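You operate a simulated robot arm through the tools that you are given. There is no shell and no other tool. Be economical: measure what you need, move in short steps, check, and stop when the job is done.

You are at the controls of a simulated two-armed robot. One attempt, no reset.

## Task
Put the orange stopper on the oil pad in a grey tray. Fetch the 30 mm grey long-tailed die from the shelf two of the blue rack and set it on the top of the green bench by the grey rail. Put the black rubber mallet on the top of the blue drum away on the shelf one of the blue rack. Take the grey post and put it on the grey done tray. Open the black waste can lid. Any order will do. Set down upright: grey post.

It is judged by the outcome, as a careful person would: the job done as asked, and still so three seconds after it is handed in. It fails if anything else is knocked over, pushed out of place, dropped, spilled or broken. Lids that push on must go on centred and level and be pressed home; caps that screw on are set level and turned clockwise until they are tight.

## Robot
Two 6-joint arms with two-finger grippers on one trunk, on a base that drives. Base frame: it is fixed to the floor where the robot stands at the start and does not move with it; the origin is under the middle of the robot, x ahead of it, y to its left, z up; the surface under the hand at the start is at about z = 0.85. Lengths are in m, angles in degrees, forces in N, time in s.
The left shoulder is at the start at [0.07, 0.176, 0.985], the right one opposite. With the tool pointing down near the work surface each hand reaches from about 0.46 to 0.78 m from the robot's upright axis, wherever it stands, measured 20 degrees to its own side. Places, roughly: black rubber mallet (20x5x8 cm) [0.6, -5.4, 1.1]; black waste can lid [-3.5, -3.8, 0.9]; grey done tray [0.5, 3.5, 0.75]; grey long-tailed die [-1, 2, 0.75]; grey post (7x7x10 cm) [0.2, 3.3, 0.9]; oil pad in a grey tray [0.75, 0.75, 0.75]; orange stopper (3x3x5 cm) [0.7, -0.1, 0.3]; shelf one of the blue rack [-0.8, 1.6, 0.4]; top of the green bench by the grey rail [-1.2, -1, 0.7]. Payload 2.45 kg a hand.
The TCP of each hand is the grasp point between the finger pads, 0.026 m short of the fingertips. In the tool frame z runs along the fingers and y along their closing line. Largest opening 0.096 m; the body of the gripper starts 0.069 m behind the TCP.
Orientation is that of the tool frame in the base frame, as a unit quaternion [w, x, y, z]. With the fingers straight down and closing along the base's y, the tool's x points along the base's -x, its y along +y and its z along -z.

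## Interface
- The arms move only by the tool nudge_tool. It takes "left_motion", "right_motion" or both (then of equal length, played together; a hand with none holds still); each is a list of rows, each a list of 7 numbers: the shift along the tool's x, y, z in cm, then the turn, a rotation vector about the tool's x, y, z in degrees, then the closure, from 0 (fully open) to 1 (shut). In form: [[tx, ty, tz, wx, wy, wz, jaw], ...]. A call has 1 to 10 rows; each row is the pose to reach, as a shift and turn from the pose commanded when the call began, along the tool's axes at that moment. Each row takes 0.2 s and may step no farther than 0.05 m and 8.6 degrees from the row before; otherwise, or with a gripper value out of range, the whole call is refused. A pose out of reach is approached as far as the arm can. The call stops where the force on the tool passes 40 N (or 10 N more than at its start, if that is more) or the arm is blocked; 0.2 s more then pass. Each finger halts on what it meets, pressing with about 33 N; the grip force reading is that of the motor and also rises with nothing between the fingers. The clock runs only during rows and for 0.2 s after the last one: add rows that repeat a pose to give the fingers time. It gives the time, the measured TCP pose, the force on the tool (base axes), the opening and the grip force at its end, in the units of the frame above (readings bear some noise), with the torque about the TCP (base axes, N m) and any sound that the robot's microphone picked up.
- Cameras (640 x 400 px; columns grow to the right, rows downward): "scene" is now at [0.1139, 0.0345, 1.2832]; the picture's right is [0.55, -0.83, 0.00], its down [-0.60, -0.40, -0.70] and it looks along [0.58, 0.39, -0.72] (base axes); focal length 255 px, centre (320, 200). "left" rides on the left gripper at [0.082, -0.003, -0.098] in its tool frame; the picture's right is [0.04, 1.00, 0.00], its down [-0.73, 0.03, -0.68] and it looks along [-0.68, 0.03, 0.73] (tool axes); focal length 256 px, centre (320, 200). "right" rides on the right gripper at [0.082, 0.003, -0.098] in its tool frame; the picture's right is [-0.04, 1.00, 0.00], its down [-0.73, -0.03, -0.68] and it looks along [-0.68, -0.03, 0.73] (tool axes); focal length 256 px, centre (320, 200). There is no depth. A picture from a camera that has moved, and an enlarged one, comes with that camera's place and axes in the base frame and with its lens. The place of the scene camera against the robot may be out by one fixed shift of up to 0.012 m in any direction.
- snapshot(camera): a new picture of that camera. No time passes.
- slide_trunk(by): slides the trunk up (or, below 0, down) by that many m; the arms and the scene camera ride with it, the base frame stays. It gives what a move gives, with no picture.
- steer(legs): drives the robot by 1 to 6 legs, each [ahead, left, turn to the left] in m, m and degrees, along the robot's own axes; the way and the turn of a leg run together, so that a leg with both is an arc; at most 1.5 m and 180 degrees a leg. The arms and the cameras ride along, it lands a little off, and it stops where it bumps. It gives what a move gives.
- aim_head(pan, tilt): turns the head with the scene camera to pan (to the left, within 86 degrees either way) and tilt (down, from -29 to 69), counted from straight ahead of the robot. It gives what a move gives.
- close_up(camera, box): a new picture of the part [left, top, right, bottom] of that camera's present view, enlarged. No time passes.
- job_done(): hands the job in; it is judged then, once.

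Work in short steps. Places have to be worked out from the pictures, the camera data and where the tool is seen: move nearer, look again, correct. Check each grasp and each placing, and mend what went wrong. You have 165 turns and 122 pictures in all, those below and enlarged ones among them. Open the grippers and draw the arms clear of the work before you hand the job in, unless the task says otherwise; then end with one line.

The tools are called as name(argument=value, ...) on one line, values as JSON. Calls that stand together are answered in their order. nudge_tool: Moves the arms, as the interface text tells. Its arguments: {"type":"object","properties":{"left_motion":{"type":"array"},"right_motion":{"type":"array"}},"required":[]} The other tools are called the same way: slide_trunk (by) slides the trunk up or down; steer (legs) drives the base; aim_head (pan, tilt) turns the head that bears the scene camera; snapshot (camera) takes a picture; close_up (camera, box) takes an enlarged picture of a part of a camera's view; job_done () hands the job in.

At the start:

```text
time_s: 0.0
left_eef_pos: [0.4506, 0.4601, 0.9596]
left_tcp_rot: [-0.001, -0.001, 1.0, -0.001]
left_wrist_force: [0.4, 0.0, 0.3]
left_ft_torque: [0.01, 0.02, 0.01]
left_opening: 0.0962
left_grip_force: 0.1
right_eef_pos: [0.663, 0.0257, 0.9988]
right_tcp_rot: [0.0, 0.001, 1.0, 0.001]
right_wrist_force: [0.2, 0.7, -0.9]
right_ft_torque: [0.01, -0.02, -0.01]
right_opening: 0.0958
right_grip_force: 0.1
trunk travel left (down, up): [-0.469, 0.371]
robot x, y, heading: [0.0009, -0.0009, 0.2]
head pan, tilt: [33.5, 45.7]
```

scene: 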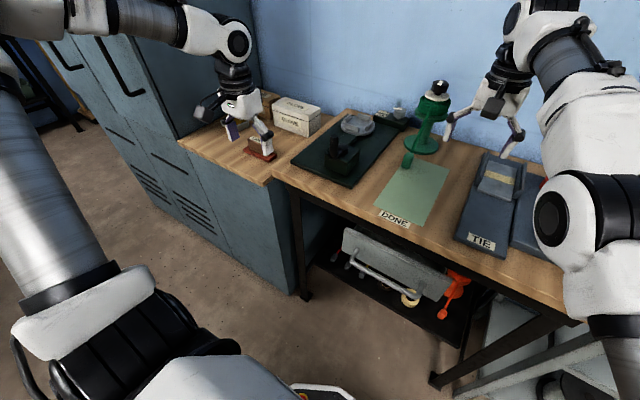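
right: 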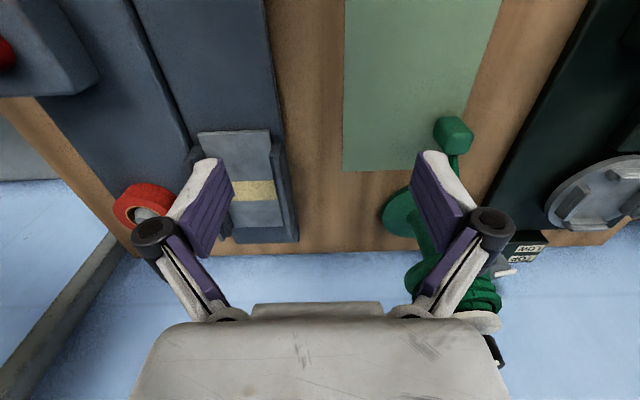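
left: 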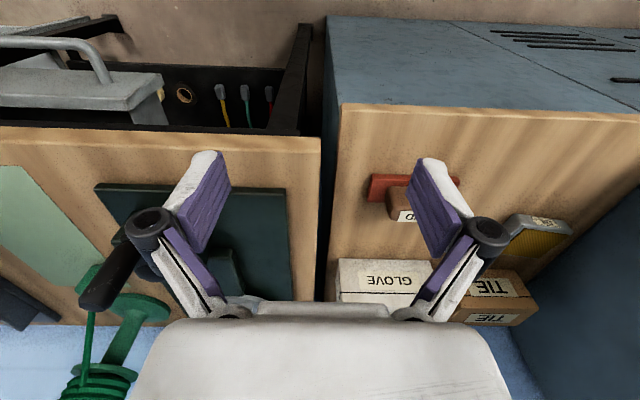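

I'll start by looking at the bench and the low shelf, where the stopper should be.

aim_head(pan=0, tilt=50)

snapshot(camera="scene")

aim_head(pan=45, tilt=35)

snapshot(camera="scene")

```text
time_s: 1.0
left_eef_pos: [0.4517, 0.4595, 0.9598]
left_tcp_rot: [-0.001, 0.0, 1.0, 0.0]
left_wrist_force: [-0.4, -0.5, 1.1]
left_ft_torque: [0.02, 0.0, 0.0]
left_opening: 0.0957
left_grip_force: 0.0
right_eef_pos: [0.6636, 0.026, 1.0]
right_tcp_rot: [0.0, 0.0, 1.0, 0.001]
right_wrist_force: [0.3, 0.0, -0.4]
right_ft_torque: [-0.04, 0.02, -0.01]
right_opening: 0.0963
right_grip_force: 0.1
trunk travel left (down, up): [-0.469, 0.371]
robot x, y, heading: [-0.0003, -0.0016, 0.0]
head pan, tilt: [0.0, 50.0]
```

```text
118 pictures are left
camera scene: at [0.1236, -0.0099, 1.2773], right [0.0, -1.0, 0.0], down [-0.77, 0.0, -0.64], along [0.64, 0.0, -0.77], focal length 255 px, centre (320, 200)
```

scene: 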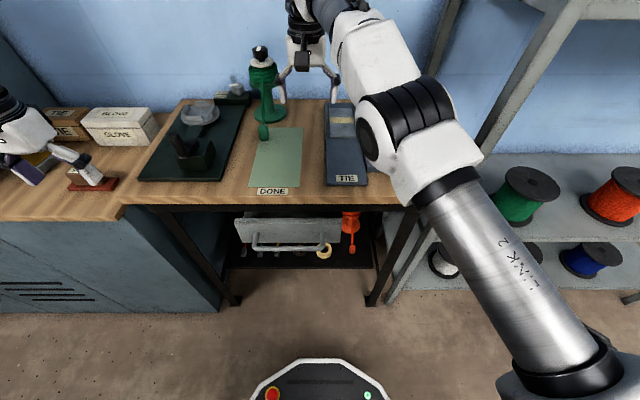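

```text
time_s: 2.1
left_eef_pos: [0.4525, 0.4611, 0.9607]
left_tcp_rot: [0.0, 0.0, 1.0, 0.0]
left_wrist_force: [-0.4, -0.3, 0.7]
left_ft_torque: [0.01, -0.01, 0.0]
left_opening: 0.0958
left_grip_force: 0.0
right_eef_pos: [0.6634, 0.0269, 0.9997]
right_tcp_rot: [0.0, 0.001, 1.0, 0.0]
right_wrist_force: [0.5, 0.0, -0.9]
right_ft_torque: [0.04, 0.01, 0.0]
right_opening: 0.0963
right_grip_force: 0.0
trunk travel left (down, up): [-0.469, 0.371]
robot x, y, heading: [0.0002, -0.0002, 0.2]
head pan, tilt: [45.0, 35.0]
```

```text
117 pictures are left
camera scene: at [0.1089, 0.0522, 1.299], right [0.71, -0.71, 0.0], down [-0.41, -0.41, -0.82], along [0.58, 0.58, -0.57], focal length 255 px, centre (320, 200)
```

scene: 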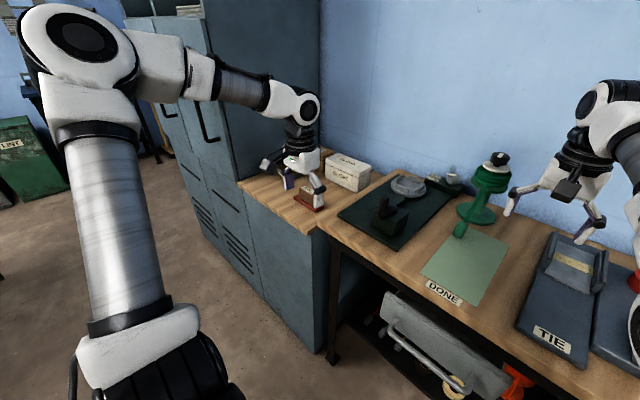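

The orange thing under the bench matches the stopper's rough place; the grey tray with the yellow pad on the left cabinet looks like the oil pad. I'll enlarge both.

close_up(camera="left", box=[340, 140, 600, 330])

aim_head(pan=0, tilt=55)

close_up(camera="scene", box=[220, 150, 420, 275])

```text
2.11 times, centred on (470, 235) of left
camera zoom: at [0.3703, 0.4568, 1.0594], right [-0.04, 1.0, 0.0], down [0.73, 0.03, 0.68], along [0.68, 0.03, -0.73], focal length 539 px, centre (4, 126)
```

zoom: 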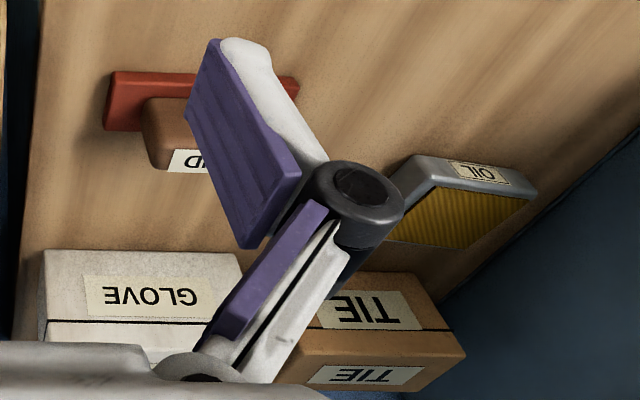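

```text
time_s: 3.2
left_eef_pos: [0.4523, 0.4595, 0.9598]
left_tcp_rot: [0.0, 0.0, 1.0, 0.001]
left_wrist_force: [0.1, 0.9, 0.1]
left_ft_torque: [-0.02, -0.02, 0.06]
left_opening: 0.0961
left_grip_force: 0.0
right_eef_pos: [0.6637, 0.0264, 0.9988]
right_tcp_rot: [0.0, 0.0, 1.0, 0.001]
right_wrist_force: [0.2, -0.6, 0.7]
right_ft_torque: [-0.04, 0.02, 0.0]
right_opening: 0.0962
right_grip_force: 0.0
trunk travel left (down, up): [-0.469, 0.371]
robot x, y, heading: [-0.002, -0.0007, 0.1]
head pan, tilt: [0.0, 55.0]
```

```text
3.20 times, centred on (320, 212) of scene
camera zoom: at [0.1187, -0.01, 1.2708], right [0.0, -1.0, 0.0], down [-0.82, 0.0, -0.57], along [0.57, 0.0, -0.82], focal length 815 px, centre (320, 160)
```

zoom: 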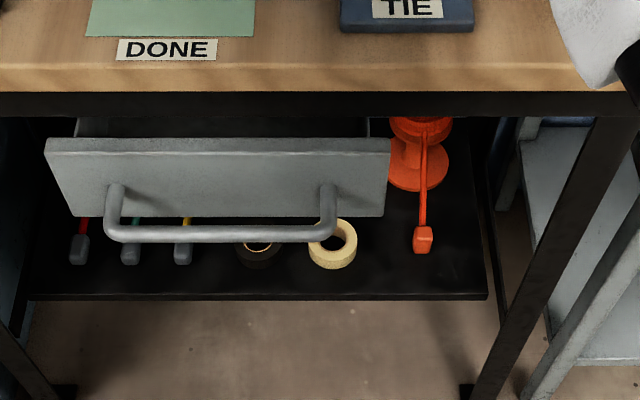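

The orange thing could be a device carrying the stopper, so I'll back up and lower the trunk to look under the bench.

steer(legs=[[-0.3, 0, 0]])

slide_trunk(by=-0.45)

aim_head(pan=0, tilt=30)

snapshot(camera="scene")

```text
time_s: 5.3
left_eef_pos: [0.1494, 0.4603, 0.9596]
left_tcp_rot: [0.0, -0.001, 1.0, -0.001]
left_wrist_force: [0.1, 0.0, -0.4]
left_ft_torque: [0.0, 0.01, -0.02]
left_opening: 0.0962
left_grip_force: 0.1
right_eef_pos: [0.3621, 0.0265, 0.9995]
right_tcp_rot: [0.0, 0.001, 1.0, 0.001]
right_wrist_force: [0.0, -0.4, 0.6]
right_ft_torque: [0.0, -0.01, -0.03]
right_opening: 0.0959
right_grip_force: 0.0
trunk travel left (down, up): [-0.469, 0.371]
robot x, y, heading: [-0.3034, -0.0016, 0.2]
head pan, tilt: [0.0, 55.0]
```

```text
refused: -0.45 is not a number from -0.4 to 0.4
```

```text
time_s: 6.2
left_eef_pos: [0.1502, 0.4608, 0.9586]
left_tcp_rot: [0.0, -0.001, 1.0, 0.0]
left_wrist_force: [0.0, 0.3, 0.2]
left_ft_torque: [-0.01, 0.02, -0.01]
left_opening: 0.0961
left_grip_force: 0.1
right_eef_pos: [0.3622, 0.0273, 0.9997]
right_tcp_rot: [0.001, 0.0, 1.0, 0.001]
right_wrist_force: [0.4, -0.2, -0.7]
right_ft_torque: [0.01, 0.0, 0.0]
right_opening: 0.096
right_grip_force: 0.1
trunk travel left (down, up): [-0.469, 0.371]
robot x, y, heading: [-0.3067, -0.0021, 0.2]
head pan, tilt: [0.0, 30.0]
```

```text
114 pictures are left
camera scene: at [-0.1634, -0.01, 1.3068], right [0.0, -1.0, 0.0], down [-0.5, 0.0, -0.87], along [0.87, 0.0, -0.5], focal length 255 px, centre (320, 200)
```

scene: 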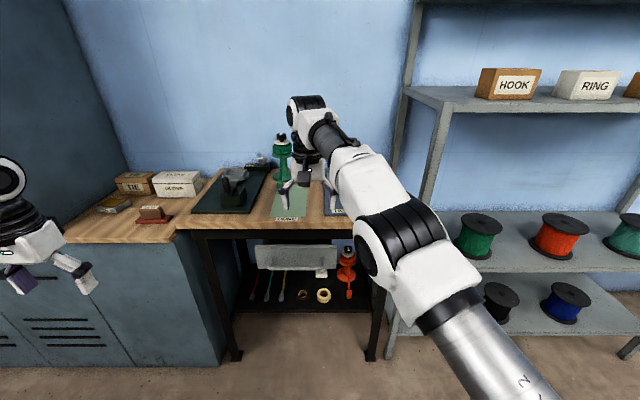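

The hands must not catch the bench edge while lowering, so I'll back up a bit more, then lower 0.4 and look.

steer(legs=[[-0.1, 0, 0]])

slide_trunk(by=-0.4)

close_up(camera="scene", box=[220, 100, 420, 225])

snapshot(camera="right")

```text
time_s: 7.3
left_eef_pos: [0.0542, 0.4592, 0.9592]
left_tcp_rot: [0.0, 0.002, 1.0, 0.001]
left_wrist_force: [0.9, -0.3, 0.9]
left_ft_torque: [0.0, -0.01, -0.02]
left_opening: 0.0958
left_grip_force: 0.2
right_eef_pos: [0.2647, 0.0248, 0.9996]
right_tcp_rot: [0.001, 0.003, 1.0, 0.001]
right_wrist_force: [-0.5, 0.0, 0.0]
right_ft_torque: [0.03, -0.01, -0.01]
right_opening: 0.0959
right_grip_force: 0.0
trunk travel left (down, up): [-0.469, 0.371]
robot x, y, heading: [-0.3986, 0.0011, -0.0]
head pan, tilt: [0.0, 30.0]
```

```text
time_s: 11.1
left_eef_pos: [0.0552, 0.4592, 0.5588]
left_tcp_rot: [0.0, 0.003, 1.0, 0.0]
left_wrist_force: [0.1, -0.4, -0.8]
left_ft_torque: [-0.02, 0.02, 0.0]
left_opening: 0.0962
left_grip_force: 0.2
right_eef_pos: [0.2652, 0.024, 0.6001]
right_tcp_rot: [0.001, 0.002, 1.0, 0.0]
right_wrist_force: [0.0, 1.1, -0.2]
right_ft_torque: [0.02, 0.03, -0.02]
right_opening: 0.0958
right_grip_force: 0.0
trunk travel left (down, up): [-0.069, 0.771]
robot x, y, heading: [-0.3993, 0.0037, -0.0]
head pan, tilt: [0.0, 30.0]
```

```text
3.20 times, centred on (320, 162) of scene
camera zoom: at [-0.2614, -0.0107, 0.9069], right [0.0, -1.0, 0.0], down [-0.5, 0.0, -0.87], along [0.87, 0.0, -0.5], focal length 815 px, centre (320, 320)
```

zoom: 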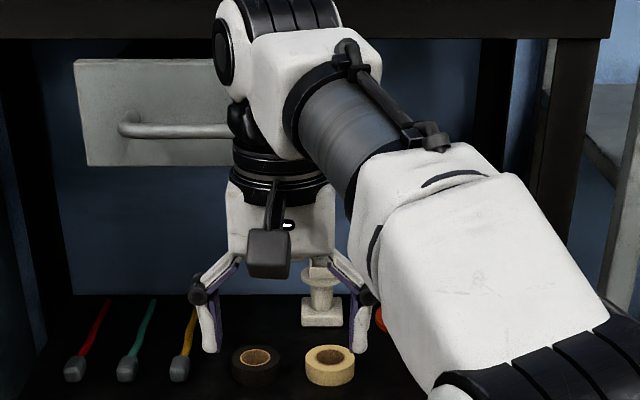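

```text
112 pictures are left
camera right: at [0.1834, 0.0274, 0.6981], right [0.05, 1.0, 0.0], down [0.73, -0.03, 0.68], along [0.68, -0.03, -0.73], focal length 256 px, centre (320, 200)
```

right: 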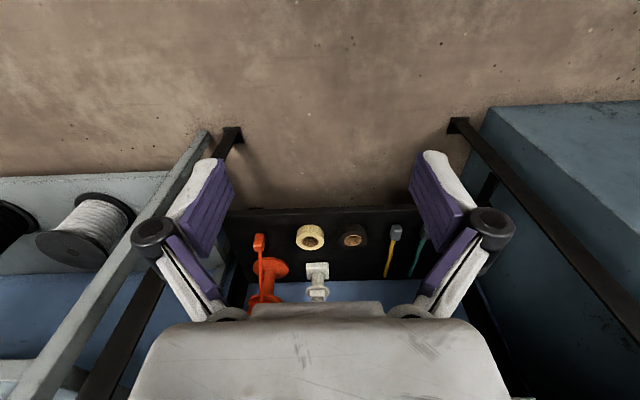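

My right arm blocks the view. I'll shift the right hand 25 cm to the right and look again.

nudge_tool(right_motion=[[0, -5, 0, 0, 0, 0, 0], [0, -10, 0, 0, 0, 0, 0], [0, -15, 0, 0, 0, 0, 0], [0, -20, 0, 0, 0, 0, 0], [0, -25, 0, 0, 0, 0, 0], [0, -30, 0, 0, 0, 0, 0]])

close_up(camera="scene", box=[260, 120, 420, 220])

```text
time_s: 12.5
left_eef_pos: [0.0548, 0.4581, 0.5594]
left_tcp_rot: [0.0, 0.0, 1.0, 0.0]
left_wrist_force: [0.2, 0.4, -0.1]
left_ft_torque: [-0.02, 0.03, 0.01]
left_opening: 0.0961
left_grip_force: 0.0
right_eef_pos: [0.2607, -0.2791, 0.5984]
right_tcp_rot: [0.0, 0.003, 1.0, 0.001]
right_wrist_force: [-0.2, -0.1, -0.8]
right_ft_torque: [-0.02, 0.01, 0.02]
right_opening: 0.0962
right_grip_force: 0.0
trunk travel left (down, up): [-0.069, 0.771]
robot x, y, heading: [-0.398, -0.0004, -0.1]
head pan, tilt: [0.0, 30.0]
```

```text
4.00 times, centred on (340, 170) of scene
camera zoom: at [-0.2613, -0.0108, 0.9068], right [0.0, -1.0, 0.0], down [-0.5, 0.0, -0.87], along [0.87, 0.0, -0.5], focal length 1018 px, centre (240, 320)
```

zoom: 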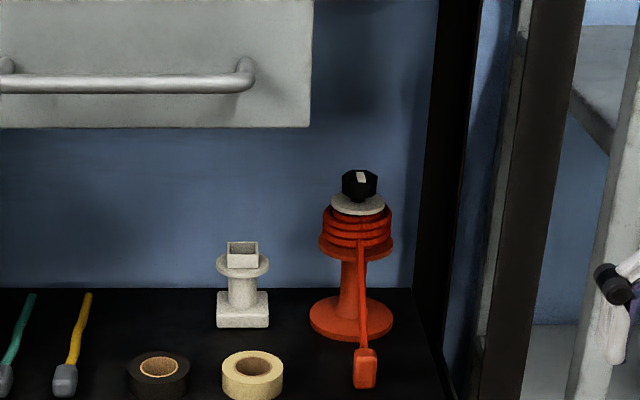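

The orange block (about 3 cm) lies on the low shelf near (0.64, -0.14, 0.31) with a cord running to the coil on the orange stand. I'll bring the right hand's camera nearer to see what the "stopper" is.

nudge_tool(right_motion=[[-2, 5, 4, 0, 0, 0, 0], [-4, 10, 8, 0, 0, 0, 0], [-6, 13, 12, 0, 0, 0, 0], [-8, 13, 15, 0, 0, 0, 0], [-10, 13, 15, 0, 0, 0, 0]])

close_up(camera="right", box=[200, 100, 440, 300])

```text
refused: row 1 steps farther than a row can; nothing moved
```

```text
2.00 times, centred on (320, 200) of right
camera zoom: at [0.1792, -0.2746, 0.6979], right [0.04, 1.0, 0.0], down [0.73, -0.03, 0.68], along [0.68, -0.03, -0.73], focal length 512 px, centre (320, 200)
```

zoom: 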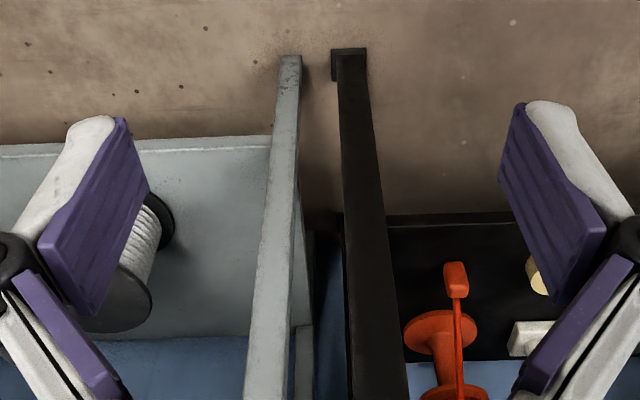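

Step limit is on the total distance; I'll use smaller rows.

nudge_tool(right_motion=[[-1, 3, 3, 0, 0, 0, 0], [-2, 6, 6, 0, 0, 0, 0], [-4, 9, 9, 0, 0, 0, 0], [-6, 12, 12, 0, 0, 0, 0], [-8, 13, 15, 0, 0, 0, 0], [-10, 13, 16, 0, 0, 0, 0]])

close_up(camera="right", box=[220, 180, 420, 305])

```text
time_s: 13.9
left_eef_pos: [0.0536, 0.4585, 0.5595]
left_tcp_rot: [0.0, 0.002, 1.0, 0.001]
left_wrist_force: [-0.5, -1.0, -0.7]
left_ft_torque: [-0.02, -0.01, 0.02]
left_opening: 0.0963
left_grip_force: 0.0
right_eef_pos: [0.3497, -0.1469, 0.445]
right_tcp_rot: [0.0, 0.002, 1.0, 0.001]
right_wrist_force: [0.1, 0.4, 0.6]
right_ft_torque: [0.02, -0.02, 0.02]
right_opening: 0.0958
right_grip_force: 0.0
right hand out of reach, approached as far as the arm can: row 6
trunk travel left (down, up): [-0.069, 0.771]
robot x, y, heading: [-0.3978, -0.003, -0.3]
head pan, tilt: [0.0, 30.0]
```

```text
3.20 times, centred on (320, 242) of right
camera zoom: at [0.2671, -0.1434, 0.5424], right [0.05, 1.0, 0.0], down [0.73, -0.03, 0.68], along [0.68, -0.03, -0.73], focal length 819 px, centre (320, 64)
```

zoom: 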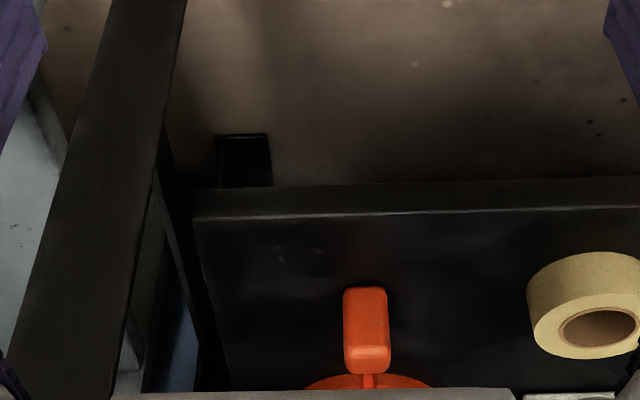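

The orange block has a cord attached to the stand. I'll pitch the right hand forward 45° so its camera looks straight at the stand.

nudge_tool(right_motion=[[0, 0, 0, 0, -8, 0, 0], [0, 0, 0, 0, -16, 0, 0], [0, 0, 0, 0, -24, 0, 0], [0, 0, 0, 0, -32, 0, 0], [0, 0, 0, 0, -40, 0, 0], [0, 0, 0, 0, -45, 0, 0]])

snapshot(camera="right")

close_up(camera="right", box=[240, 130, 400, 230])

```text
time_s: 15.3
left_eef_pos: [0.0551, 0.458, 0.5582]
left_tcp_rot: [0.0, 0.001, 1.0, 0.0]
left_wrist_force: [-0.2, -0.4, -0.3]
left_ft_torque: [0.02, -0.01, -0.02]
left_opening: 0.096
left_grip_force: 0.1
right_eef_pos: [0.3484, -0.1449, 0.4437]
right_tcp_rot: [0.368, 0.0, 0.93, 0.007]
right_wrist_force: [-0.2, 0.0, 0.1]
right_ft_torque: [0.02, 0.01, 0.0]
right_opening: 0.0956
right_grip_force: 0.0
trunk travel left (down, up): [-0.069, 0.771]
robot x, y, heading: [-0.3983, -0.0001, -0.3]
head pan, tilt: [0.0, 30.0]
```

```text
108 pictures are left
camera right: at [0.2224, -0.1422, 0.46], right [0.03, 1.0, 0.04], down [0.07, -0.04, 1.0], along [1.0, -0.02, -0.07], focal length 256 px, centre (320, 200)
```

right: 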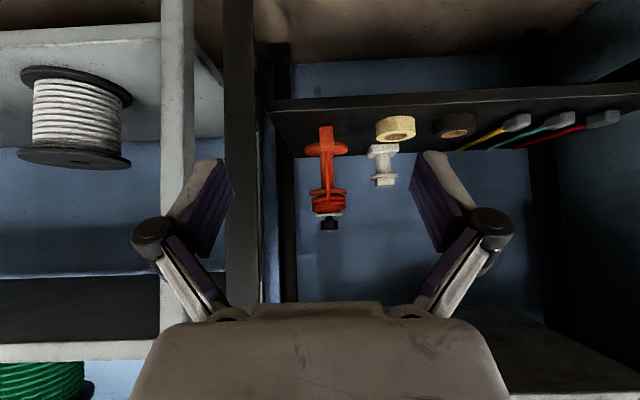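

```text
4.00 times, centred on (320, 180) of right
camera zoom: at [0.2224, -0.1422, 0.46], right [0.03, 1.0, 0.04], down [0.07, -0.04, 1.0], along [1.0, -0.02, -0.07], focal length 1024 px, centre (320, 280)
```

zoom: 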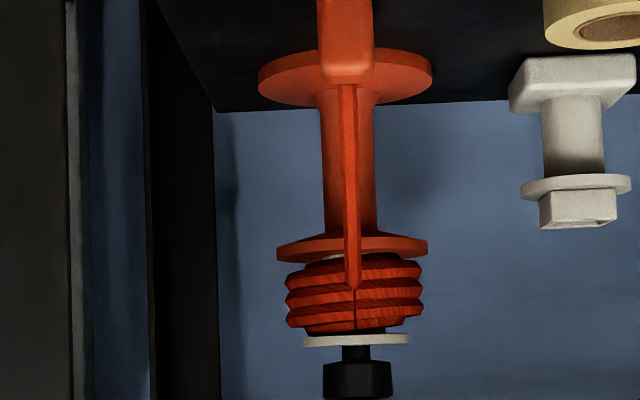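

The stopper is on a cord wound on a reel stand, so I'll grasp it gently with the right hand pitched 45°. First I'll retract both hands, then drive in.

nudge_tool(left_motion=[[3, 0, 0, 0, 0, 0, 0], [6, 0, 0, 0, 0, 0, 0], [8, 0, 0, 0, 0, 0, 0], [10, 0, 0, 0, 0, 0, 0]], right_motion=[[3, 0, -3, 0, 0, 0, 0.4], [6, 0, -6, 0, 0, 0, 0.4], [9, 0, -9, 0, 0, 0, 0.4], [10.6, 0, -10.6, 0, 0, 0, 0.4]])

steer(legs=[[0.36, 0, 0.3]])

snapshot(camera="right")

snapshot(camera="scene")

```text
time_s: 16.3
left_eef_pos: [0.0402, 0.4477, 0.5324]
left_tcp_rot: [-0.001, 0.001, 1.0, 0.0]
left_wrist_force: [0.7, -0.5, -0.3]
left_ft_torque: [-0.01, 0.02, -0.01]
left_opening: 0.0962
left_grip_force: 0.1
left hand out of reach, approached as far as the arm can: row 1, 2, 3, 4
right_eef_pos: [0.2062, -0.1705, 0.45]
right_tcp_rot: [0.376, 0.041, 0.925, 0.025]
right_wrist_force: [0.5, 0.1, 0.1]
right_ft_torque: [-0.04, -0.01, 0.0]
right_opening: 0.0576
right_grip_force: 0.1
right hand out of reach, approached as far as the arm can: row 4
trunk travel left (down, up): [-0.069, 0.771]
robot x, y, heading: [-0.3964, -0.0021, -0.0]
head pan, tilt: [0.0, 30.0]
```

```text
time_s: 18.7
left_eef_pos: [0.3976, 0.4525, 0.5312]
left_tcp_rot: [-0.001, -0.003, 1.0, 0.0]
left_wrist_force: [-0.2, -0.2, -0.2]
left_ft_torque: [-0.01, -0.02, 0.02]
left_opening: 0.096
left_grip_force: 0.1
right_eef_pos: [0.5699, -0.1635, 0.4557]
right_tcp_rot: [0.382, 0.036, 0.923, 0.027]
right_wrist_force: [-0.2, 0.3, 0.0]
right_ft_torque: [0.0, 0.0, -0.03]
right_opening: 0.0573
right_grip_force: 0.0
trunk travel left (down, up): [-0.069, 0.771]
robot x, y, heading: [-0.0371, 0.0032, 0.4]
head pan, tilt: [0.0, 30.0]
```

```text
106 pictures are left
camera right: at [0.4425, -0.1563, 0.4686], right [0.07, 0.99, 0.1], down [0.04, -0.11, 0.99], along [1.0, -0.07, -0.04], focal length 256 px, centre (320, 200)
```

right: 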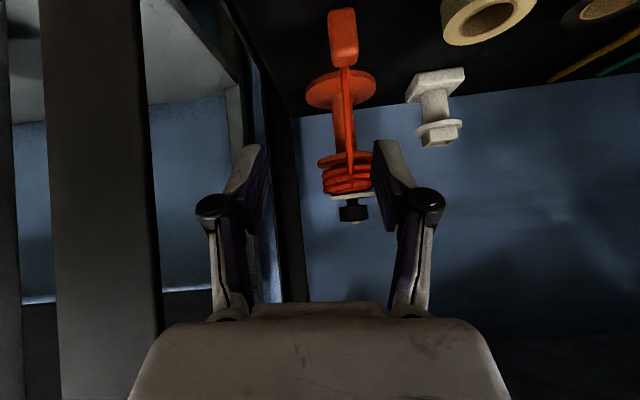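

```text
105 pictures are left
camera scene: at [0.0992, -0.0091, 0.9068], right [0.01, -1.0, 0.0], down [-0.5, 0.0, -0.87], along [0.87, 0.0, -0.5], focal length 255 px, centre (320, 200)
```

scene: 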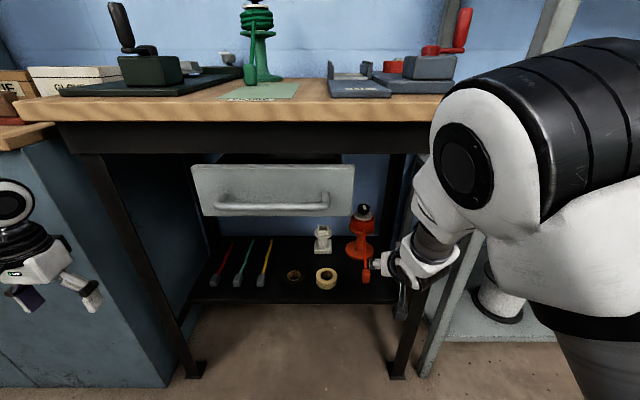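

The block is at about (0.655, -0.138, 0.325). I'll move slightly forward first to find how the commanded pose stands after the reach limit.

nudge_tool(right_motion=[[-2.0, 0, 2.0, 0, 0, 0, 0.4], [-3.5, 0, 3.5, 0, 0, 0, 0.4], [-3.5, 0, 3.5, 0, 0, 0, 0.4]])

```text
time_s: 19.5
left_eef_pos: [0.3977, 0.4525, 0.5326]
left_tcp_rot: [-0.001, -0.003, 1.0, 0.0]
left_wrist_force: [-0.3, -0.3, 0.1]
left_ft_torque: [0.04, 0.02, 0.04]
left_opening: 0.0957
left_grip_force: 0.1
right_eef_pos: [0.6185, -0.1687, 0.4566]
right_tcp_rot: [0.382, 0.036, 0.923, 0.026]
right_wrist_force: [0.1, 0.1, -0.7]
right_ft_torque: [0.0, -0.02, -0.02]
right_opening: 0.0575
right_grip_force: 0.1
trunk travel left (down, up): [-0.069, 0.771]
robot x, y, heading: [-0.0411, 0.0015, 0.3]
head pan, tilt: [0.0, 30.0]
```

The command pose follows the actual one. Next I'll straighten the roll, line up over the block in y, then look.

nudge_tool(right_motion=[[-0.5, 1.6, 0.7, 0.7, 0, -2.5, 0.4], [-1.04, 3.17, 1.38, 1.3, 0, -5, 0.4], [1.5, 2.8, 4, 1.3, 0, -5, 0.4], [1.5, 2.8, 4, 1.3, 0, -5, 0.4]])

snapshot(camera="right")

```text
time_s: 20.5
left_eef_pos: [0.3973, 0.4512, 0.5322]
left_tcp_rot: [-0.002, -0.002, 1.0, 0.0]
left_wrist_force: [0.6, -0.4, -0.3]
left_ft_torque: [-0.02, -0.02, 0.0]
left_opening: 0.0958
left_grip_force: 0.1
right_eef_pos: [0.638, -0.1379, 0.4185]
right_tcp_rot: [0.382, 0.0, 0.924, -0.001]
right_wrist_force: [-0.1, -0.6, -0.9]
right_ft_torque: [-0.01, 0.02, 0.02]
right_opening: 0.0579
right_grip_force: 0.1
trunk travel left (down, up): [-0.069, 0.771]
robot x, y, heading: [-0.0369, 0.0008, 0.3]
head pan, tilt: [0.0, 30.0]
```

```text
104 pictures are left
camera right: at [0.5107, -0.1335, 0.431], right [0.03, 1.0, 0.03], down [0.04, -0.03, 1.0], along [1.0, -0.03, -0.04], focal length 256 px, centre (320, 200)
```

right: 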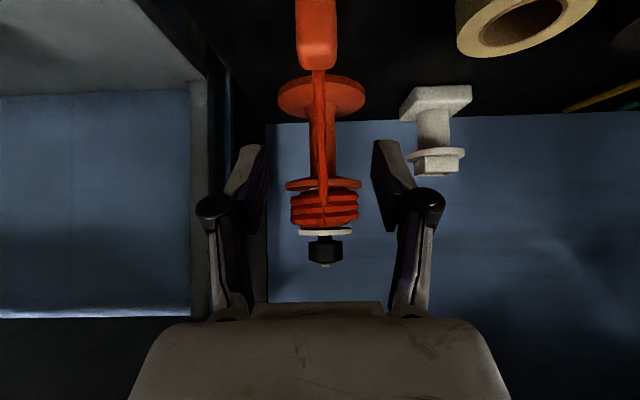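

Fingers straddle the block's line. I'll go down 7.4 cm, then close.

nudge_tool(right_motion=[[2, 0, 2, 0, 0, 0, 0.4], [4, 0, 4, 0, 0, 0, 0.4], [5.2, 0, 5.2, 0, 0, 0, 0.4], [5.2, 0, 5.2, 0, 0, 0, 0.4], [5.2, 0, 5.2, 0, 0, 0, 0.8], [5.2, 0, 5.2, 0, 0, 0, 0.9], [5.2, 0, 5.2, 0, 0, 0, 0.9]])

snapshot(camera="right")

```text
time_s: 22.1
left_eef_pos: [0.3963, 0.4521, 0.5308]
left_tcp_rot: [-0.001, -0.003, 1.0, -0.001]
left_wrist_force: [0.1, -0.1, -0.1]
left_ft_torque: [0.0, 0.0, 0.0]
left_opening: 0.0959
left_grip_force: 0.1
right_eef_pos: [0.6374, -0.1364, 0.346]
right_tcp_rot: [0.383, 0.0, 0.924, 0.0]
right_wrist_force: [-0.4, -0.3, -0.5]
right_ft_torque: [0.0, 0.0, -0.01]
right_opening: 0.0225
right_grip_force: 33.3
trunk travel left (down, up): [-0.069, 0.771]
robot x, y, heading: [-0.037, -0.0015, 0.2]
head pan, tilt: [0.0, 30.0]
```

```text
103 pictures are left
camera right: at [0.5092, -0.1339, 0.3586], right [0.03, 1.0, 0.03], down [0.04, -0.03, 1.0], along [1.0, -0.03, -0.04], focal length 256 px, centre (320, 200)
```

right: 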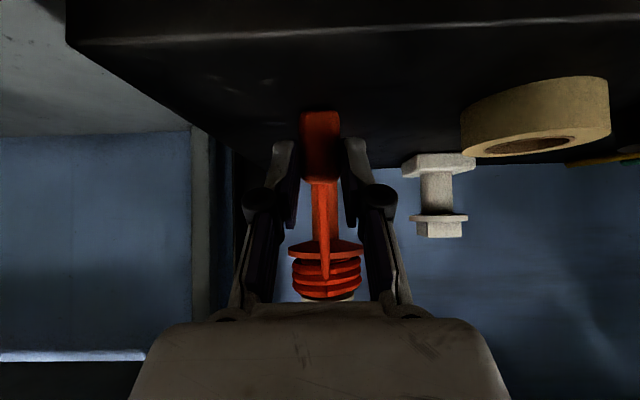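

The stopper is gripped (22 mm, 33 N). I'll lift 2 cm and draw it out 5 cm slowly, watching the cord tension.

nudge_tool(right_motion=[[-0.7, 0, -0.7, 0, 0, 0, 0.9], [-1.4, 0, -1.4, 0, 0, 0, 0.9], [-0.7, 0, -2.1, 0, 0, 0, 0.9], [0, 0, -2.8, 0, 0, 0, 0.9], [0.7, 0, -3.5, 0, 0, 0, 0.9], [1.4, 0, -4.2, 0, 0, 0, 0.9], [2.1, 0, -4.9, 0, 0, 0, 0.9], [2.1, 0, -4.9, 0, 0, 0, 0.9]])

snapshot(camera="right")

```text
time_s: 23.9
left_eef_pos: [0.3972, 0.4521, 0.5316]
left_tcp_rot: [-0.001, -0.003, 1.0, -0.001]
left_wrist_force: [-0.7, -1.4, -0.2]
left_ft_torque: [-0.03, 0.0, -0.02]
left_opening: 0.0963
left_grip_force: 0.0
right_eef_pos: [0.5866, -0.1458, 0.3565]
right_tcp_rot: [0.374, 0.018, 0.927, 0.005]
right_wrist_force: [-0.3, 0.3, 0.5]
right_ft_torque: [0.01, -0.01, 0.01]
right_opening: 0.0226
right_grip_force: 32.9
trunk travel left (down, up): [-0.069, 0.771]
robot x, y, heading: [-0.0403, 0.0005, 0.2]
head pan, tilt: [0.0, 30.0]
```

```text
102 pictures are left
camera right: at [0.4602, -0.1404, 0.3715], right [0.06, 1.0, 0.05], down [0.06, -0.05, 1.0], along [1.0, -0.05, -0.06], focal length 256 px, centre (320, 200)
```

right: 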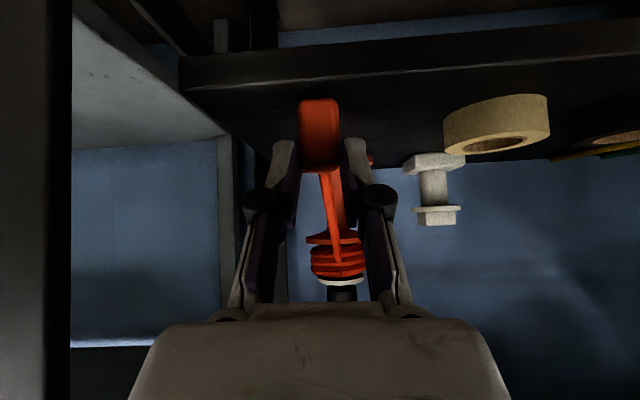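

No tension; the reel pays out freely. I'll back the robot 0.25 m and check again.

steer(legs=[[-0.15, 0, 0], [-0.1, 0, 0]])

snapshot(camera="scene")

```text
time_s: 26.0
left_eef_pos: [0.1469, 0.4519, 0.5318]
left_tcp_rot: [-0.001, -0.004, 1.0, 0.0]
left_wrist_force: [1.4, -0.4, 0.4]
left_ft_torque: [0.01, 0.0, -0.02]
left_opening: 0.0959
left_grip_force: 0.0
right_eef_pos: [0.3424, -0.1476, 0.363]
right_tcp_rot: [0.379, 0.017, 0.925, 0.006]
right_wrist_force: [0.3, -0.1, -0.2]
right_ft_torque: [-0.02, 0.02, -0.02]
right_opening: 0.0228
right_grip_force: 32.8
trunk travel left (down, up): [-0.069, 0.771]
robot x, y, heading: [-0.287, -0.0022, 0.6]
head pan, tilt: [0.0, 30.0]
```

```text
101 pictures are left
camera scene: at [-0.1495, -0.0104, 0.9069], right [0.01, -1.0, 0.0], down [-0.5, 0.0, -0.87], along [0.87, 0.01, -0.5], focal length 255 px, centre (320, 200)
```

scene: 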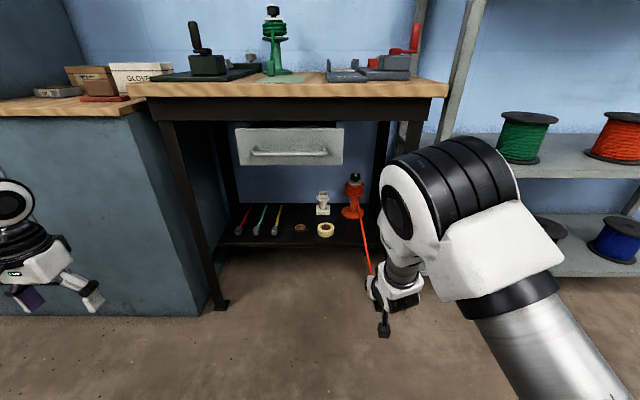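

The cord follows neatly and stays straight. I'll raise the trunk in front of the bench.

slide_trunk(by=0.4)

slide_trunk(by=0.17)

snapshot(camera="scene")

```text
time_s: 29.8
left_eef_pos: [0.1476, 0.4517, 0.9327]
left_tcp_rot: [-0.001, -0.004, 1.0, 0.0]
left_wrist_force: [0.6, -0.2, -0.6]
left_ft_torque: [0.0, -0.02, 0.04]
left_opening: 0.0959
left_grip_force: 0.0
right_eef_pos: [0.3415, -0.1485, 0.7634]
right_tcp_rot: [0.379, 0.019, 0.925, 0.008]
right_wrist_force: [0.1, 0.0, 0.2]
right_ft_torque: [-0.01, 0.0, 0.0]
right_opening: 0.0224
right_grip_force: 32.8
trunk travel left (down, up): [-0.469, 0.371]
robot x, y, heading: [-0.289, 0.0036, 0.4]
head pan, tilt: [0.0, 30.0]
```

```text
time_s: 31.7
left_eef_pos: [0.1471, 0.4527, 1.1024]
left_tcp_rot: [-0.002, -0.004, 1.0, -0.001]
left_wrist_force: [-0.2, -0.6, 0.7]
left_ft_torque: [-0.01, 0.01, 0.02]
left_opening: 0.0959
left_grip_force: 0.0
right_eef_pos: [0.3416, -0.1481, 0.9335]
right_tcp_rot: [0.38, 0.019, 0.925, 0.007]
right_wrist_force: [0.0, -0.6, 0.0]
right_ft_torque: [-0.01, -0.07, -0.02]
right_opening: 0.0227
right_grip_force: 32.9
trunk travel left (down, up): [-0.639, 0.201]
robot x, y, heading: [-0.2872, -0.0003, 0.8]
head pan, tilt: [0.0, 30.0]
```

```text
100 pictures are left
camera scene: at [-0.1492, -0.0102, 1.4768], right [0.01, -1.0, 0.0], down [-0.5, 0.0, -0.87], along [0.87, 0.01, -0.5], focal length 255 px, centre (320, 200)
```

scene: 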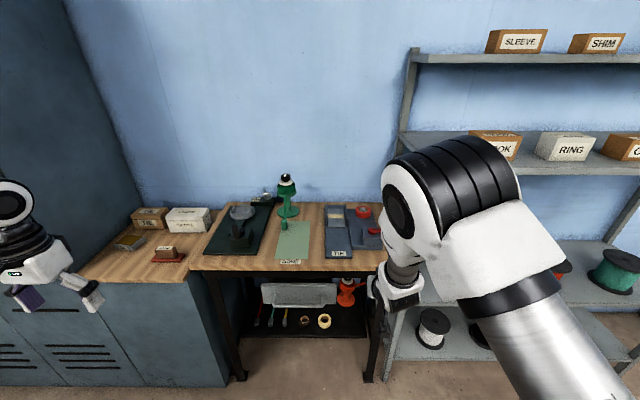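

Before driving left, I'll look to the left for obstacles.

aim_head(pan=80, tilt=25)

snapshot(camera="scene")

```text
time_s: 33.3
left_eef_pos: [0.1466, 0.4512, 1.1019]
left_tcp_rot: [-0.001, -0.004, 1.0, 0.001]
left_wrist_force: [-0.2, 0.7, -0.4]
left_ft_torque: [0.01, 0.03, 0.0]
left_opening: 0.0958
left_grip_force: 0.0
right_eef_pos: [0.3417, -0.1482, 0.9331]
right_tcp_rot: [0.379, 0.019, 0.925, 0.008]
right_wrist_force: [-0.6, 0.2, -0.6]
right_ft_torque: [0.0, 0.0, -0.02]
right_opening: 0.0228
right_grip_force: 32.9
trunk travel left (down, up): [-0.639, 0.201]
robot x, y, heading: [-0.2865, 0.0004, 0.7]
head pan, tilt: [80.0, 25.0]
```

```text
99 pictures are left
camera scene: at [-0.2245, 0.0798, 1.4848], right [0.99, -0.17, 0.0], down [-0.07, -0.42, -0.91], along [0.15, 0.89, -0.42], focal length 255 px, centre (320, 200)
```

scene: 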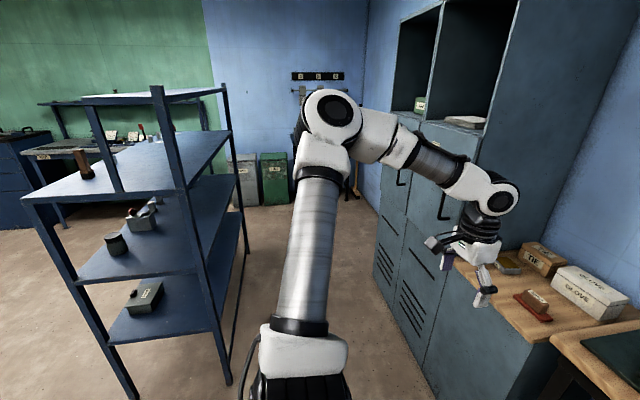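

Blue rack's near corner is at about (-0.58, 1.0), lockers' face at x≈0.52. I'll tuck the left hand back and outward so it clears the lockers, then drive left.

nudge_tool(left_motion=[[3, 3.5, 0, 0, 0, 0, 0], [6, 7, 0, 0, 0, 0, 0], [9, 10.5, 0, 0, 0, 0, 0], [12, 14, 0, 0, 0, 0, 0], [15, 17.5, 0, 0, 0, 0, 0], [18, 20, 0, 0, 0, 0, 0]])

steer(legs=[[0.05, 0.3, 0], [0.05, 0.3, -0.5]])

aim_head(pan=-20, tilt=40)

snapshot(camera="scene")

```text
time_s: 34.7
left_eef_pos: [0.1294, 0.7017, 1.0972]
left_tcp_rot: [-0.002, -0.004, 1.0, -0.001]
left_wrist_force: [-0.6, -0.2, 0.3]
left_ft_torque: [-0.02, 0.0, 0.01]
left_opening: 0.0961
left_grip_force: 0.1
left hand out of reach, approached as far as the arm can: row 1, 2, 3, 4, 5, 6
right_eef_pos: [0.3414, -0.1483, 0.9336]
right_tcp_rot: [0.378, 0.018, 0.925, 0.008]
right_wrist_force: [-0.1, -0.9, -0.1]
right_ft_torque: [0.01, -0.01, -0.03]
right_opening: 0.0228
right_grip_force: 33.3
trunk travel left (down, up): [-0.639, 0.201]
robot x, y, heading: [-0.2864, -0.002, 0.6]
head pan, tilt: [80.0, 25.0]
```

```text
time_s: 38.4
left_eef_pos: [0.2219, 1.306, 1.0975]
left_tcp_rot: [-0.002, -0.002, 1.0, 0.0]
left_wrist_force: [0.2, 0.0, 1.1]
left_ft_torque: [-0.01, -0.02, 0.01]
left_opening: 0.096
left_grip_force: 0.0
right_eef_pos: [0.4332, 0.4563, 0.9325]
right_tcp_rot: [0.379, 0.021, 0.925, 0.007]
right_wrist_force: [-0.6, -0.1, 0.1]
right_ft_torque: [0.0, 0.0, -0.02]
right_opening: 0.0227
right_grip_force: 33.2
trunk travel left (down, up): [-0.639, 0.201]
robot x, y, heading: [-0.2011, 0.6061, 0.2]
head pan, tilt: [80.0, 25.0]
```

```text
time_s: 40.2
left_eef_pos: [0.2232, 1.3059, 1.0989]
left_tcp_rot: [-0.002, -0.003, 1.0, 0.0]
left_wrist_force: [-1.0, 0.2, -0.3]
left_ft_torque: [-0.05, 0.02, -0.06]
left_opening: 0.096
left_grip_force: 0.0
right_eef_pos: [0.4317, 0.4547, 0.9341]
right_tcp_rot: [0.379, 0.02, 0.925, 0.007]
right_wrist_force: [-0.3, 0.5, 0.7]
right_ft_torque: [0.01, 0.03, 0.01]
right_opening: 0.0225
right_grip_force: 32.8
trunk travel left (down, up): [-0.639, 0.201]
robot x, y, heading: [-0.1942, 0.6078, 0.4]
head pan, tilt: [-20.0, 40.0]
```

```text
98 pictures are left
camera scene: at [-0.069, 0.5662, 1.4615], right [-0.34, -0.94, 0.0], down [-0.61, 0.22, -0.77], along [0.72, -0.26, -0.64], focal length 255 px, centre (320, 200)
```

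scene: 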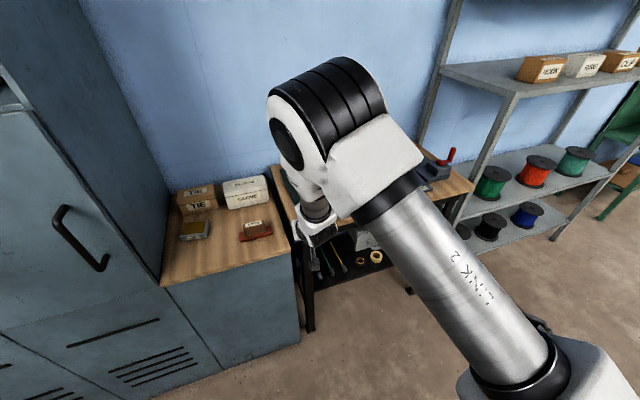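

The stopper is still held with no tension. I'll drive left 0.27 and forward 0.15 towards the pad.

steer(legs=[[0.0, 0.27, -0.3], [0.15, 0, 0]])

snapshot(camera="right")

aim_head(pan=10, tilt=45)

snapshot(camera="scene")

```text
time_s: 43.0
left_eef_pos: [0.3689, 1.5752, 1.0999]
left_tcp_rot: [0.0, -0.001, 1.0, 0.0]
left_wrist_force: [0.1, -0.6, -0.3]
left_ft_torque: [-0.01, 0.0, -0.01]
left_opening: 0.0958
left_grip_force: 0.0
right_eef_pos: [0.5786, 0.7252, 0.9333]
right_tcp_rot: [0.379, 0.022, 0.925, 0.007]
right_wrist_force: [0.5, 0.0, -0.1]
right_ft_torque: [0.0, 0.05, 0.02]
right_opening: 0.0227
right_grip_force: 32.7
trunk travel left (down, up): [-0.639, 0.201]
robot x, y, heading: [-0.0503, 0.8722, 0.3]
head pan, tilt: [-20.0, 40.0]
```

```text
97 pictures are left
camera right: at [0.4509, 0.7317, 0.9468], right [0.06, 1.0, 0.06], down [0.04, -0.06, 1.0], along [1.0, -0.06, -0.05], focal length 256 px, centre (320, 200)
```

right: 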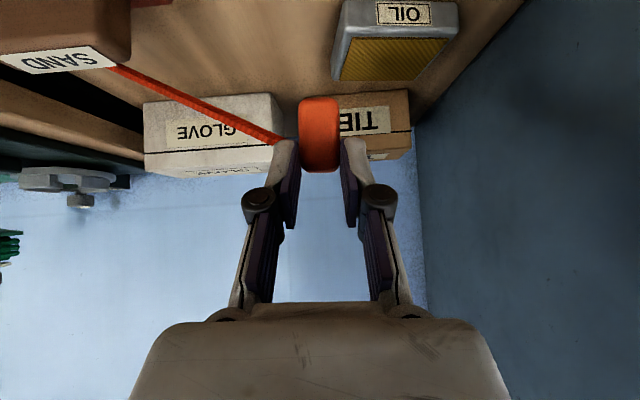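

```text
time_s: 44.0
left_eef_pos: [0.37, 1.5737, 1.0997]
left_tcp_rot: [-0.001, -0.002, 1.0, 0.0]
left_wrist_force: [-0.6, -0.1, -1.5]
left_ft_torque: [0.0, -0.02, -0.01]
left_opening: 0.0963
left_grip_force: 0.1
right_eef_pos: [0.5787, 0.7245, 0.9339]
right_tcp_rot: [0.379, 0.023, 0.925, 0.007]
right_wrist_force: [0.0, 0.5, -0.5]
right_ft_torque: [0.0, -0.01, 0.0]
right_opening: 0.0226
right_grip_force: 33.1
trunk travel left (down, up): [-0.639, 0.201]
robot x, y, heading: [-0.0488, 0.8751, 0.0]
head pan, tilt: [10.0, 45.0]
```

```text
96 pictures are left
camera scene: at [0.0769, 0.8796, 1.4543], right [0.18, -0.98, 0.0], down [-0.7, -0.12, -0.71], along [0.7, 0.12, -0.71], focal length 255 px, centre (320, 200)
```

scene: 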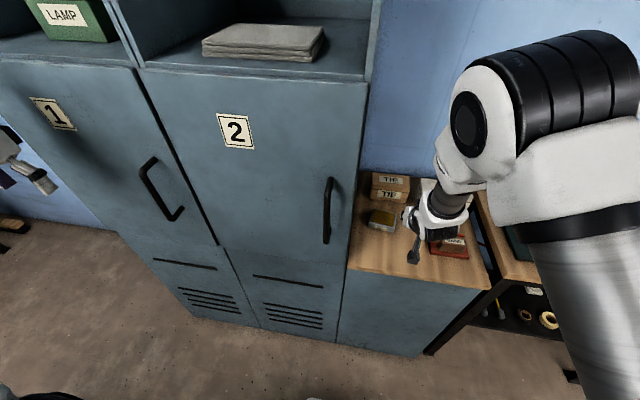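

Triangulating gives the pad at about (0.65–0.70, 0.785), surface z≈0.83. I'll move above it and re-measure.

nudge_tool(right_motion=[[-1.2, 2, 1.2, 0, 0, 0, 0.9], [-2.4, 4, 2.4, 0, 0, 0, 0.9], [-3.6, 5.8, 3.6, 0, 0, 0, 0.9], [-3.6, 5.8, 3.6, 0, 0, 0, 0.9]])

snapshot(camera="right")

close_up(camera="scene", box=[330, 150, 490, 250])

```text
time_s: 45.0
left_eef_pos: [0.3707, 1.5763, 1.0987]
left_tcp_rot: [-0.001, -0.002, 1.0, 0.0]
left_wrist_force: [-0.4, -0.1, 0.1]
left_ft_torque: [0.01, 0.01, 0.01]
left_opening: 0.0962
left_grip_force: 0.1
right_eef_pos: [0.6382, 0.7602, 0.9327]
right_tcp_rot: [0.377, 0.035, 0.925, 0.011]
right_wrist_force: [0.4, -0.1, 0.3]
right_ft_torque: [-0.03, 0.01, -0.02]
right_opening: 0.0225
right_grip_force: 33.0
right hand out of reach, approached as far as the arm can: row 2, 3, 4
trunk travel left (down, up): [-0.639, 0.201]
robot x, y, heading: [-0.0522, 0.8745, 0.3]
head pan, tilt: [10.0, 45.0]
```

```text
95 pictures are left
camera right: at [0.5119, 0.7709, 0.9469], right [0.09, 0.99, 0.07], down [0.05, -0.08, 1.0], along [1.0, -0.08, -0.05], focal length 256 px, centre (320, 200)
```

right: 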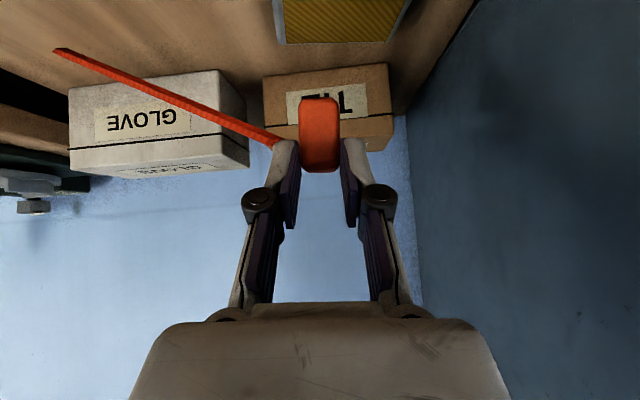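

```text
4.00 times, centred on (410, 200) of scene
camera zoom: at [0.0769, 0.8796, 1.4543], right [0.18, -0.98, 0.0], down [-0.7, -0.12, -0.71], along [0.7, 0.12, -0.71], focal length 1018 px, centre (-40, 200)
```

zoom: 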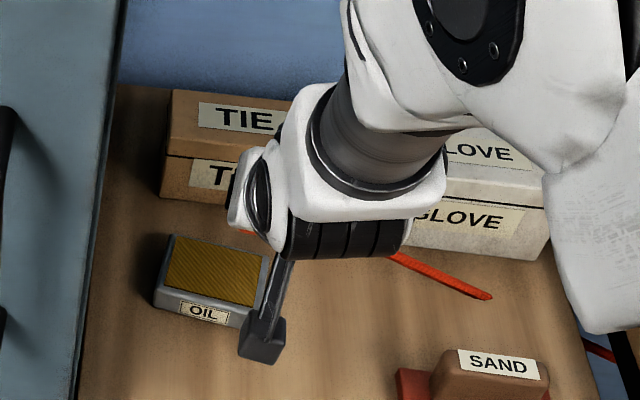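

Pad top is about z 0.84, centred near (0.64, 0.78). I'll shift the base a little left/forward to give the arm room, then recentre the hand.

steer(legs=[[0.03, 0.06, 0]])

```text
time_s: 46.0
left_eef_pos: [0.4015, 1.6338, 1.0991]
left_tcp_rot: [-0.001, -0.002, 1.0, 0.0]
left_wrist_force: [1.0, 0.0, -0.4]
left_ft_torque: [-0.02, -0.01, -0.02]
left_opening: 0.0959
left_grip_force: 0.0
right_eef_pos: [0.6686, 0.8192, 0.9313]
right_tcp_rot: [0.376, 0.036, 0.926, 0.01]
right_wrist_force: [-0.1, 0.5, -1.3]
right_ft_torque: [0.02, 0.01, 0.01]
right_opening: 0.0226
right_grip_force: 32.9
trunk travel left (down, up): [-0.639, 0.201]
robot x, y, heading: [-0.0188, 0.9353, 0.2]
head pan, tilt: [10.0, 45.0]
```

nudge_tool(right_motion=[[1.0, -1.4, -1.05, -0.2, 0, -1.4, 0.9], [2.0, -2.8, -2.1, -0.4, 0, -2.8, 0.9], [3.0, -4.16, -3.17, -0.5, 0, -4.2, 0.9], [3.0, -4.16, -3.17, -0.5, 0, -4.2, 0.9]])

snapshot(camera="right")

```text
time_s: 47.0
left_eef_pos: [0.4004, 1.633, 1.0985]
left_tcp_rot: [-0.001, -0.001, 1.0, 0.0]
left_wrist_force: [-0.8, -0.2, -0.5]
left_ft_torque: [0.04, -0.02, 0.01]
left_opening: 0.0958
left_grip_force: 0.2
right_eef_pos: [0.6241, 0.7793, 0.9308]
right_tcp_rot: [0.377, 0.0, 0.926, 0.001]
right_wrist_force: [-0.3, 0.3, -0.1]
right_ft_torque: [0.0, 0.01, 0.0]
right_opening: 0.0224
right_grip_force: 33.1
trunk travel left (down, up): [-0.639, 0.201]
robot x, y, heading: [-0.0189, 0.9334, 0.2]
head pan, tilt: [10.0, 45.0]
```

```text
93 pictures are left
camera right: at [0.4968, 0.7822, 0.9452], right [0.03, 1.0, 0.03], down [0.05, -0.03, 1.0], along [1.0, -0.03, -0.05], focal length 256 px, centre (320, 200)
```

right: 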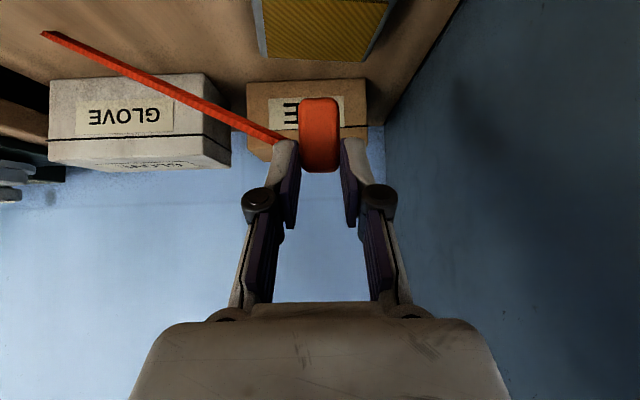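

Aligned with the pad's middle. I'll lower 4 cm and re-check height.

nudge_tool(right_motion=[[1.4, 0, 1.4, 0, 0, 0, 0.9], [2.8, 0, 2.85, 0, 0, 0, 0.9], [2.8, 0, 2.85, 0, 0, 0, 0.9]])

snapshot(camera="right")

close_up(camera="scene", box=[330, 170, 490, 270])

```text
time_s: 47.8
left_eef_pos: [0.3993, 1.6345, 1.0981]
left_tcp_rot: [-0.001, -0.002, 1.0, 0.0]
left_wrist_force: [0.1, -0.5, 0.2]
left_ft_torque: [-0.03, -0.03, -0.01]
left_opening: 0.096
left_grip_force: 0.0
right_eef_pos: [0.6225, 0.7812, 0.8896]
right_tcp_rot: [0.377, 0.0, 0.926, 0.0]
right_wrist_force: [-0.7, 0.2, -0.1]
right_ft_torque: [-0.02, -0.04, 0.02]
right_opening: 0.0227
right_grip_force: 33.1
trunk travel left (down, up): [-0.639, 0.201]
robot x, y, heading: [-0.0167, 0.9357, -0.0]
head pan, tilt: [10.0, 45.0]
```

```text
92 pictures are left
camera right: at [0.4947, 0.7838, 0.9041], right [0.03, 1.0, 0.03], down [0.05, -0.03, 1.0], along [1.0, -0.03, -0.05], focal length 256 px, centre (320, 200)
```

right: 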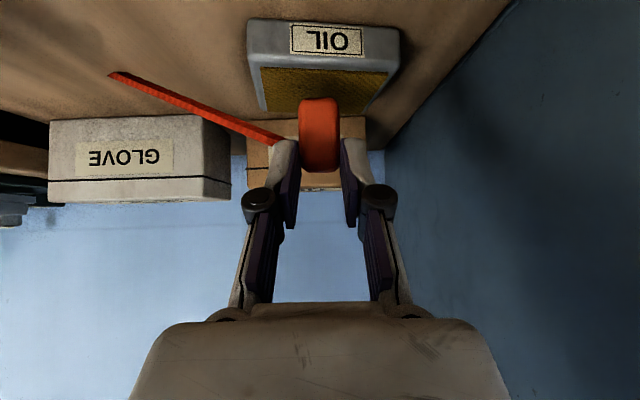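

```text
4.00 times, centred on (410, 220) of scene
camera zoom: at [0.1073, 0.9389, 1.4543], right [0.18, -0.98, 0.0], down [-0.7, -0.13, -0.71], along [0.7, 0.12, -0.71], focal length 1018 px, centre (-40, 120)
```

zoom: 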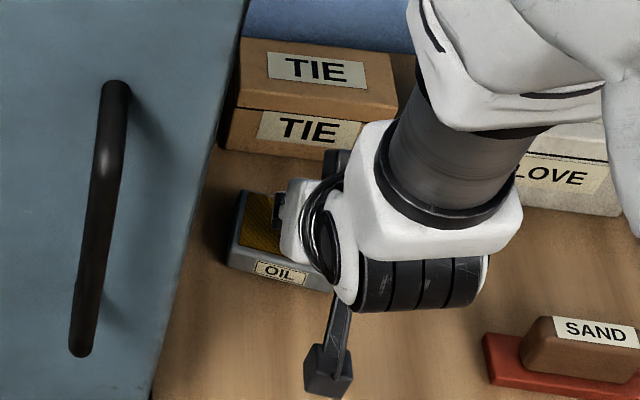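

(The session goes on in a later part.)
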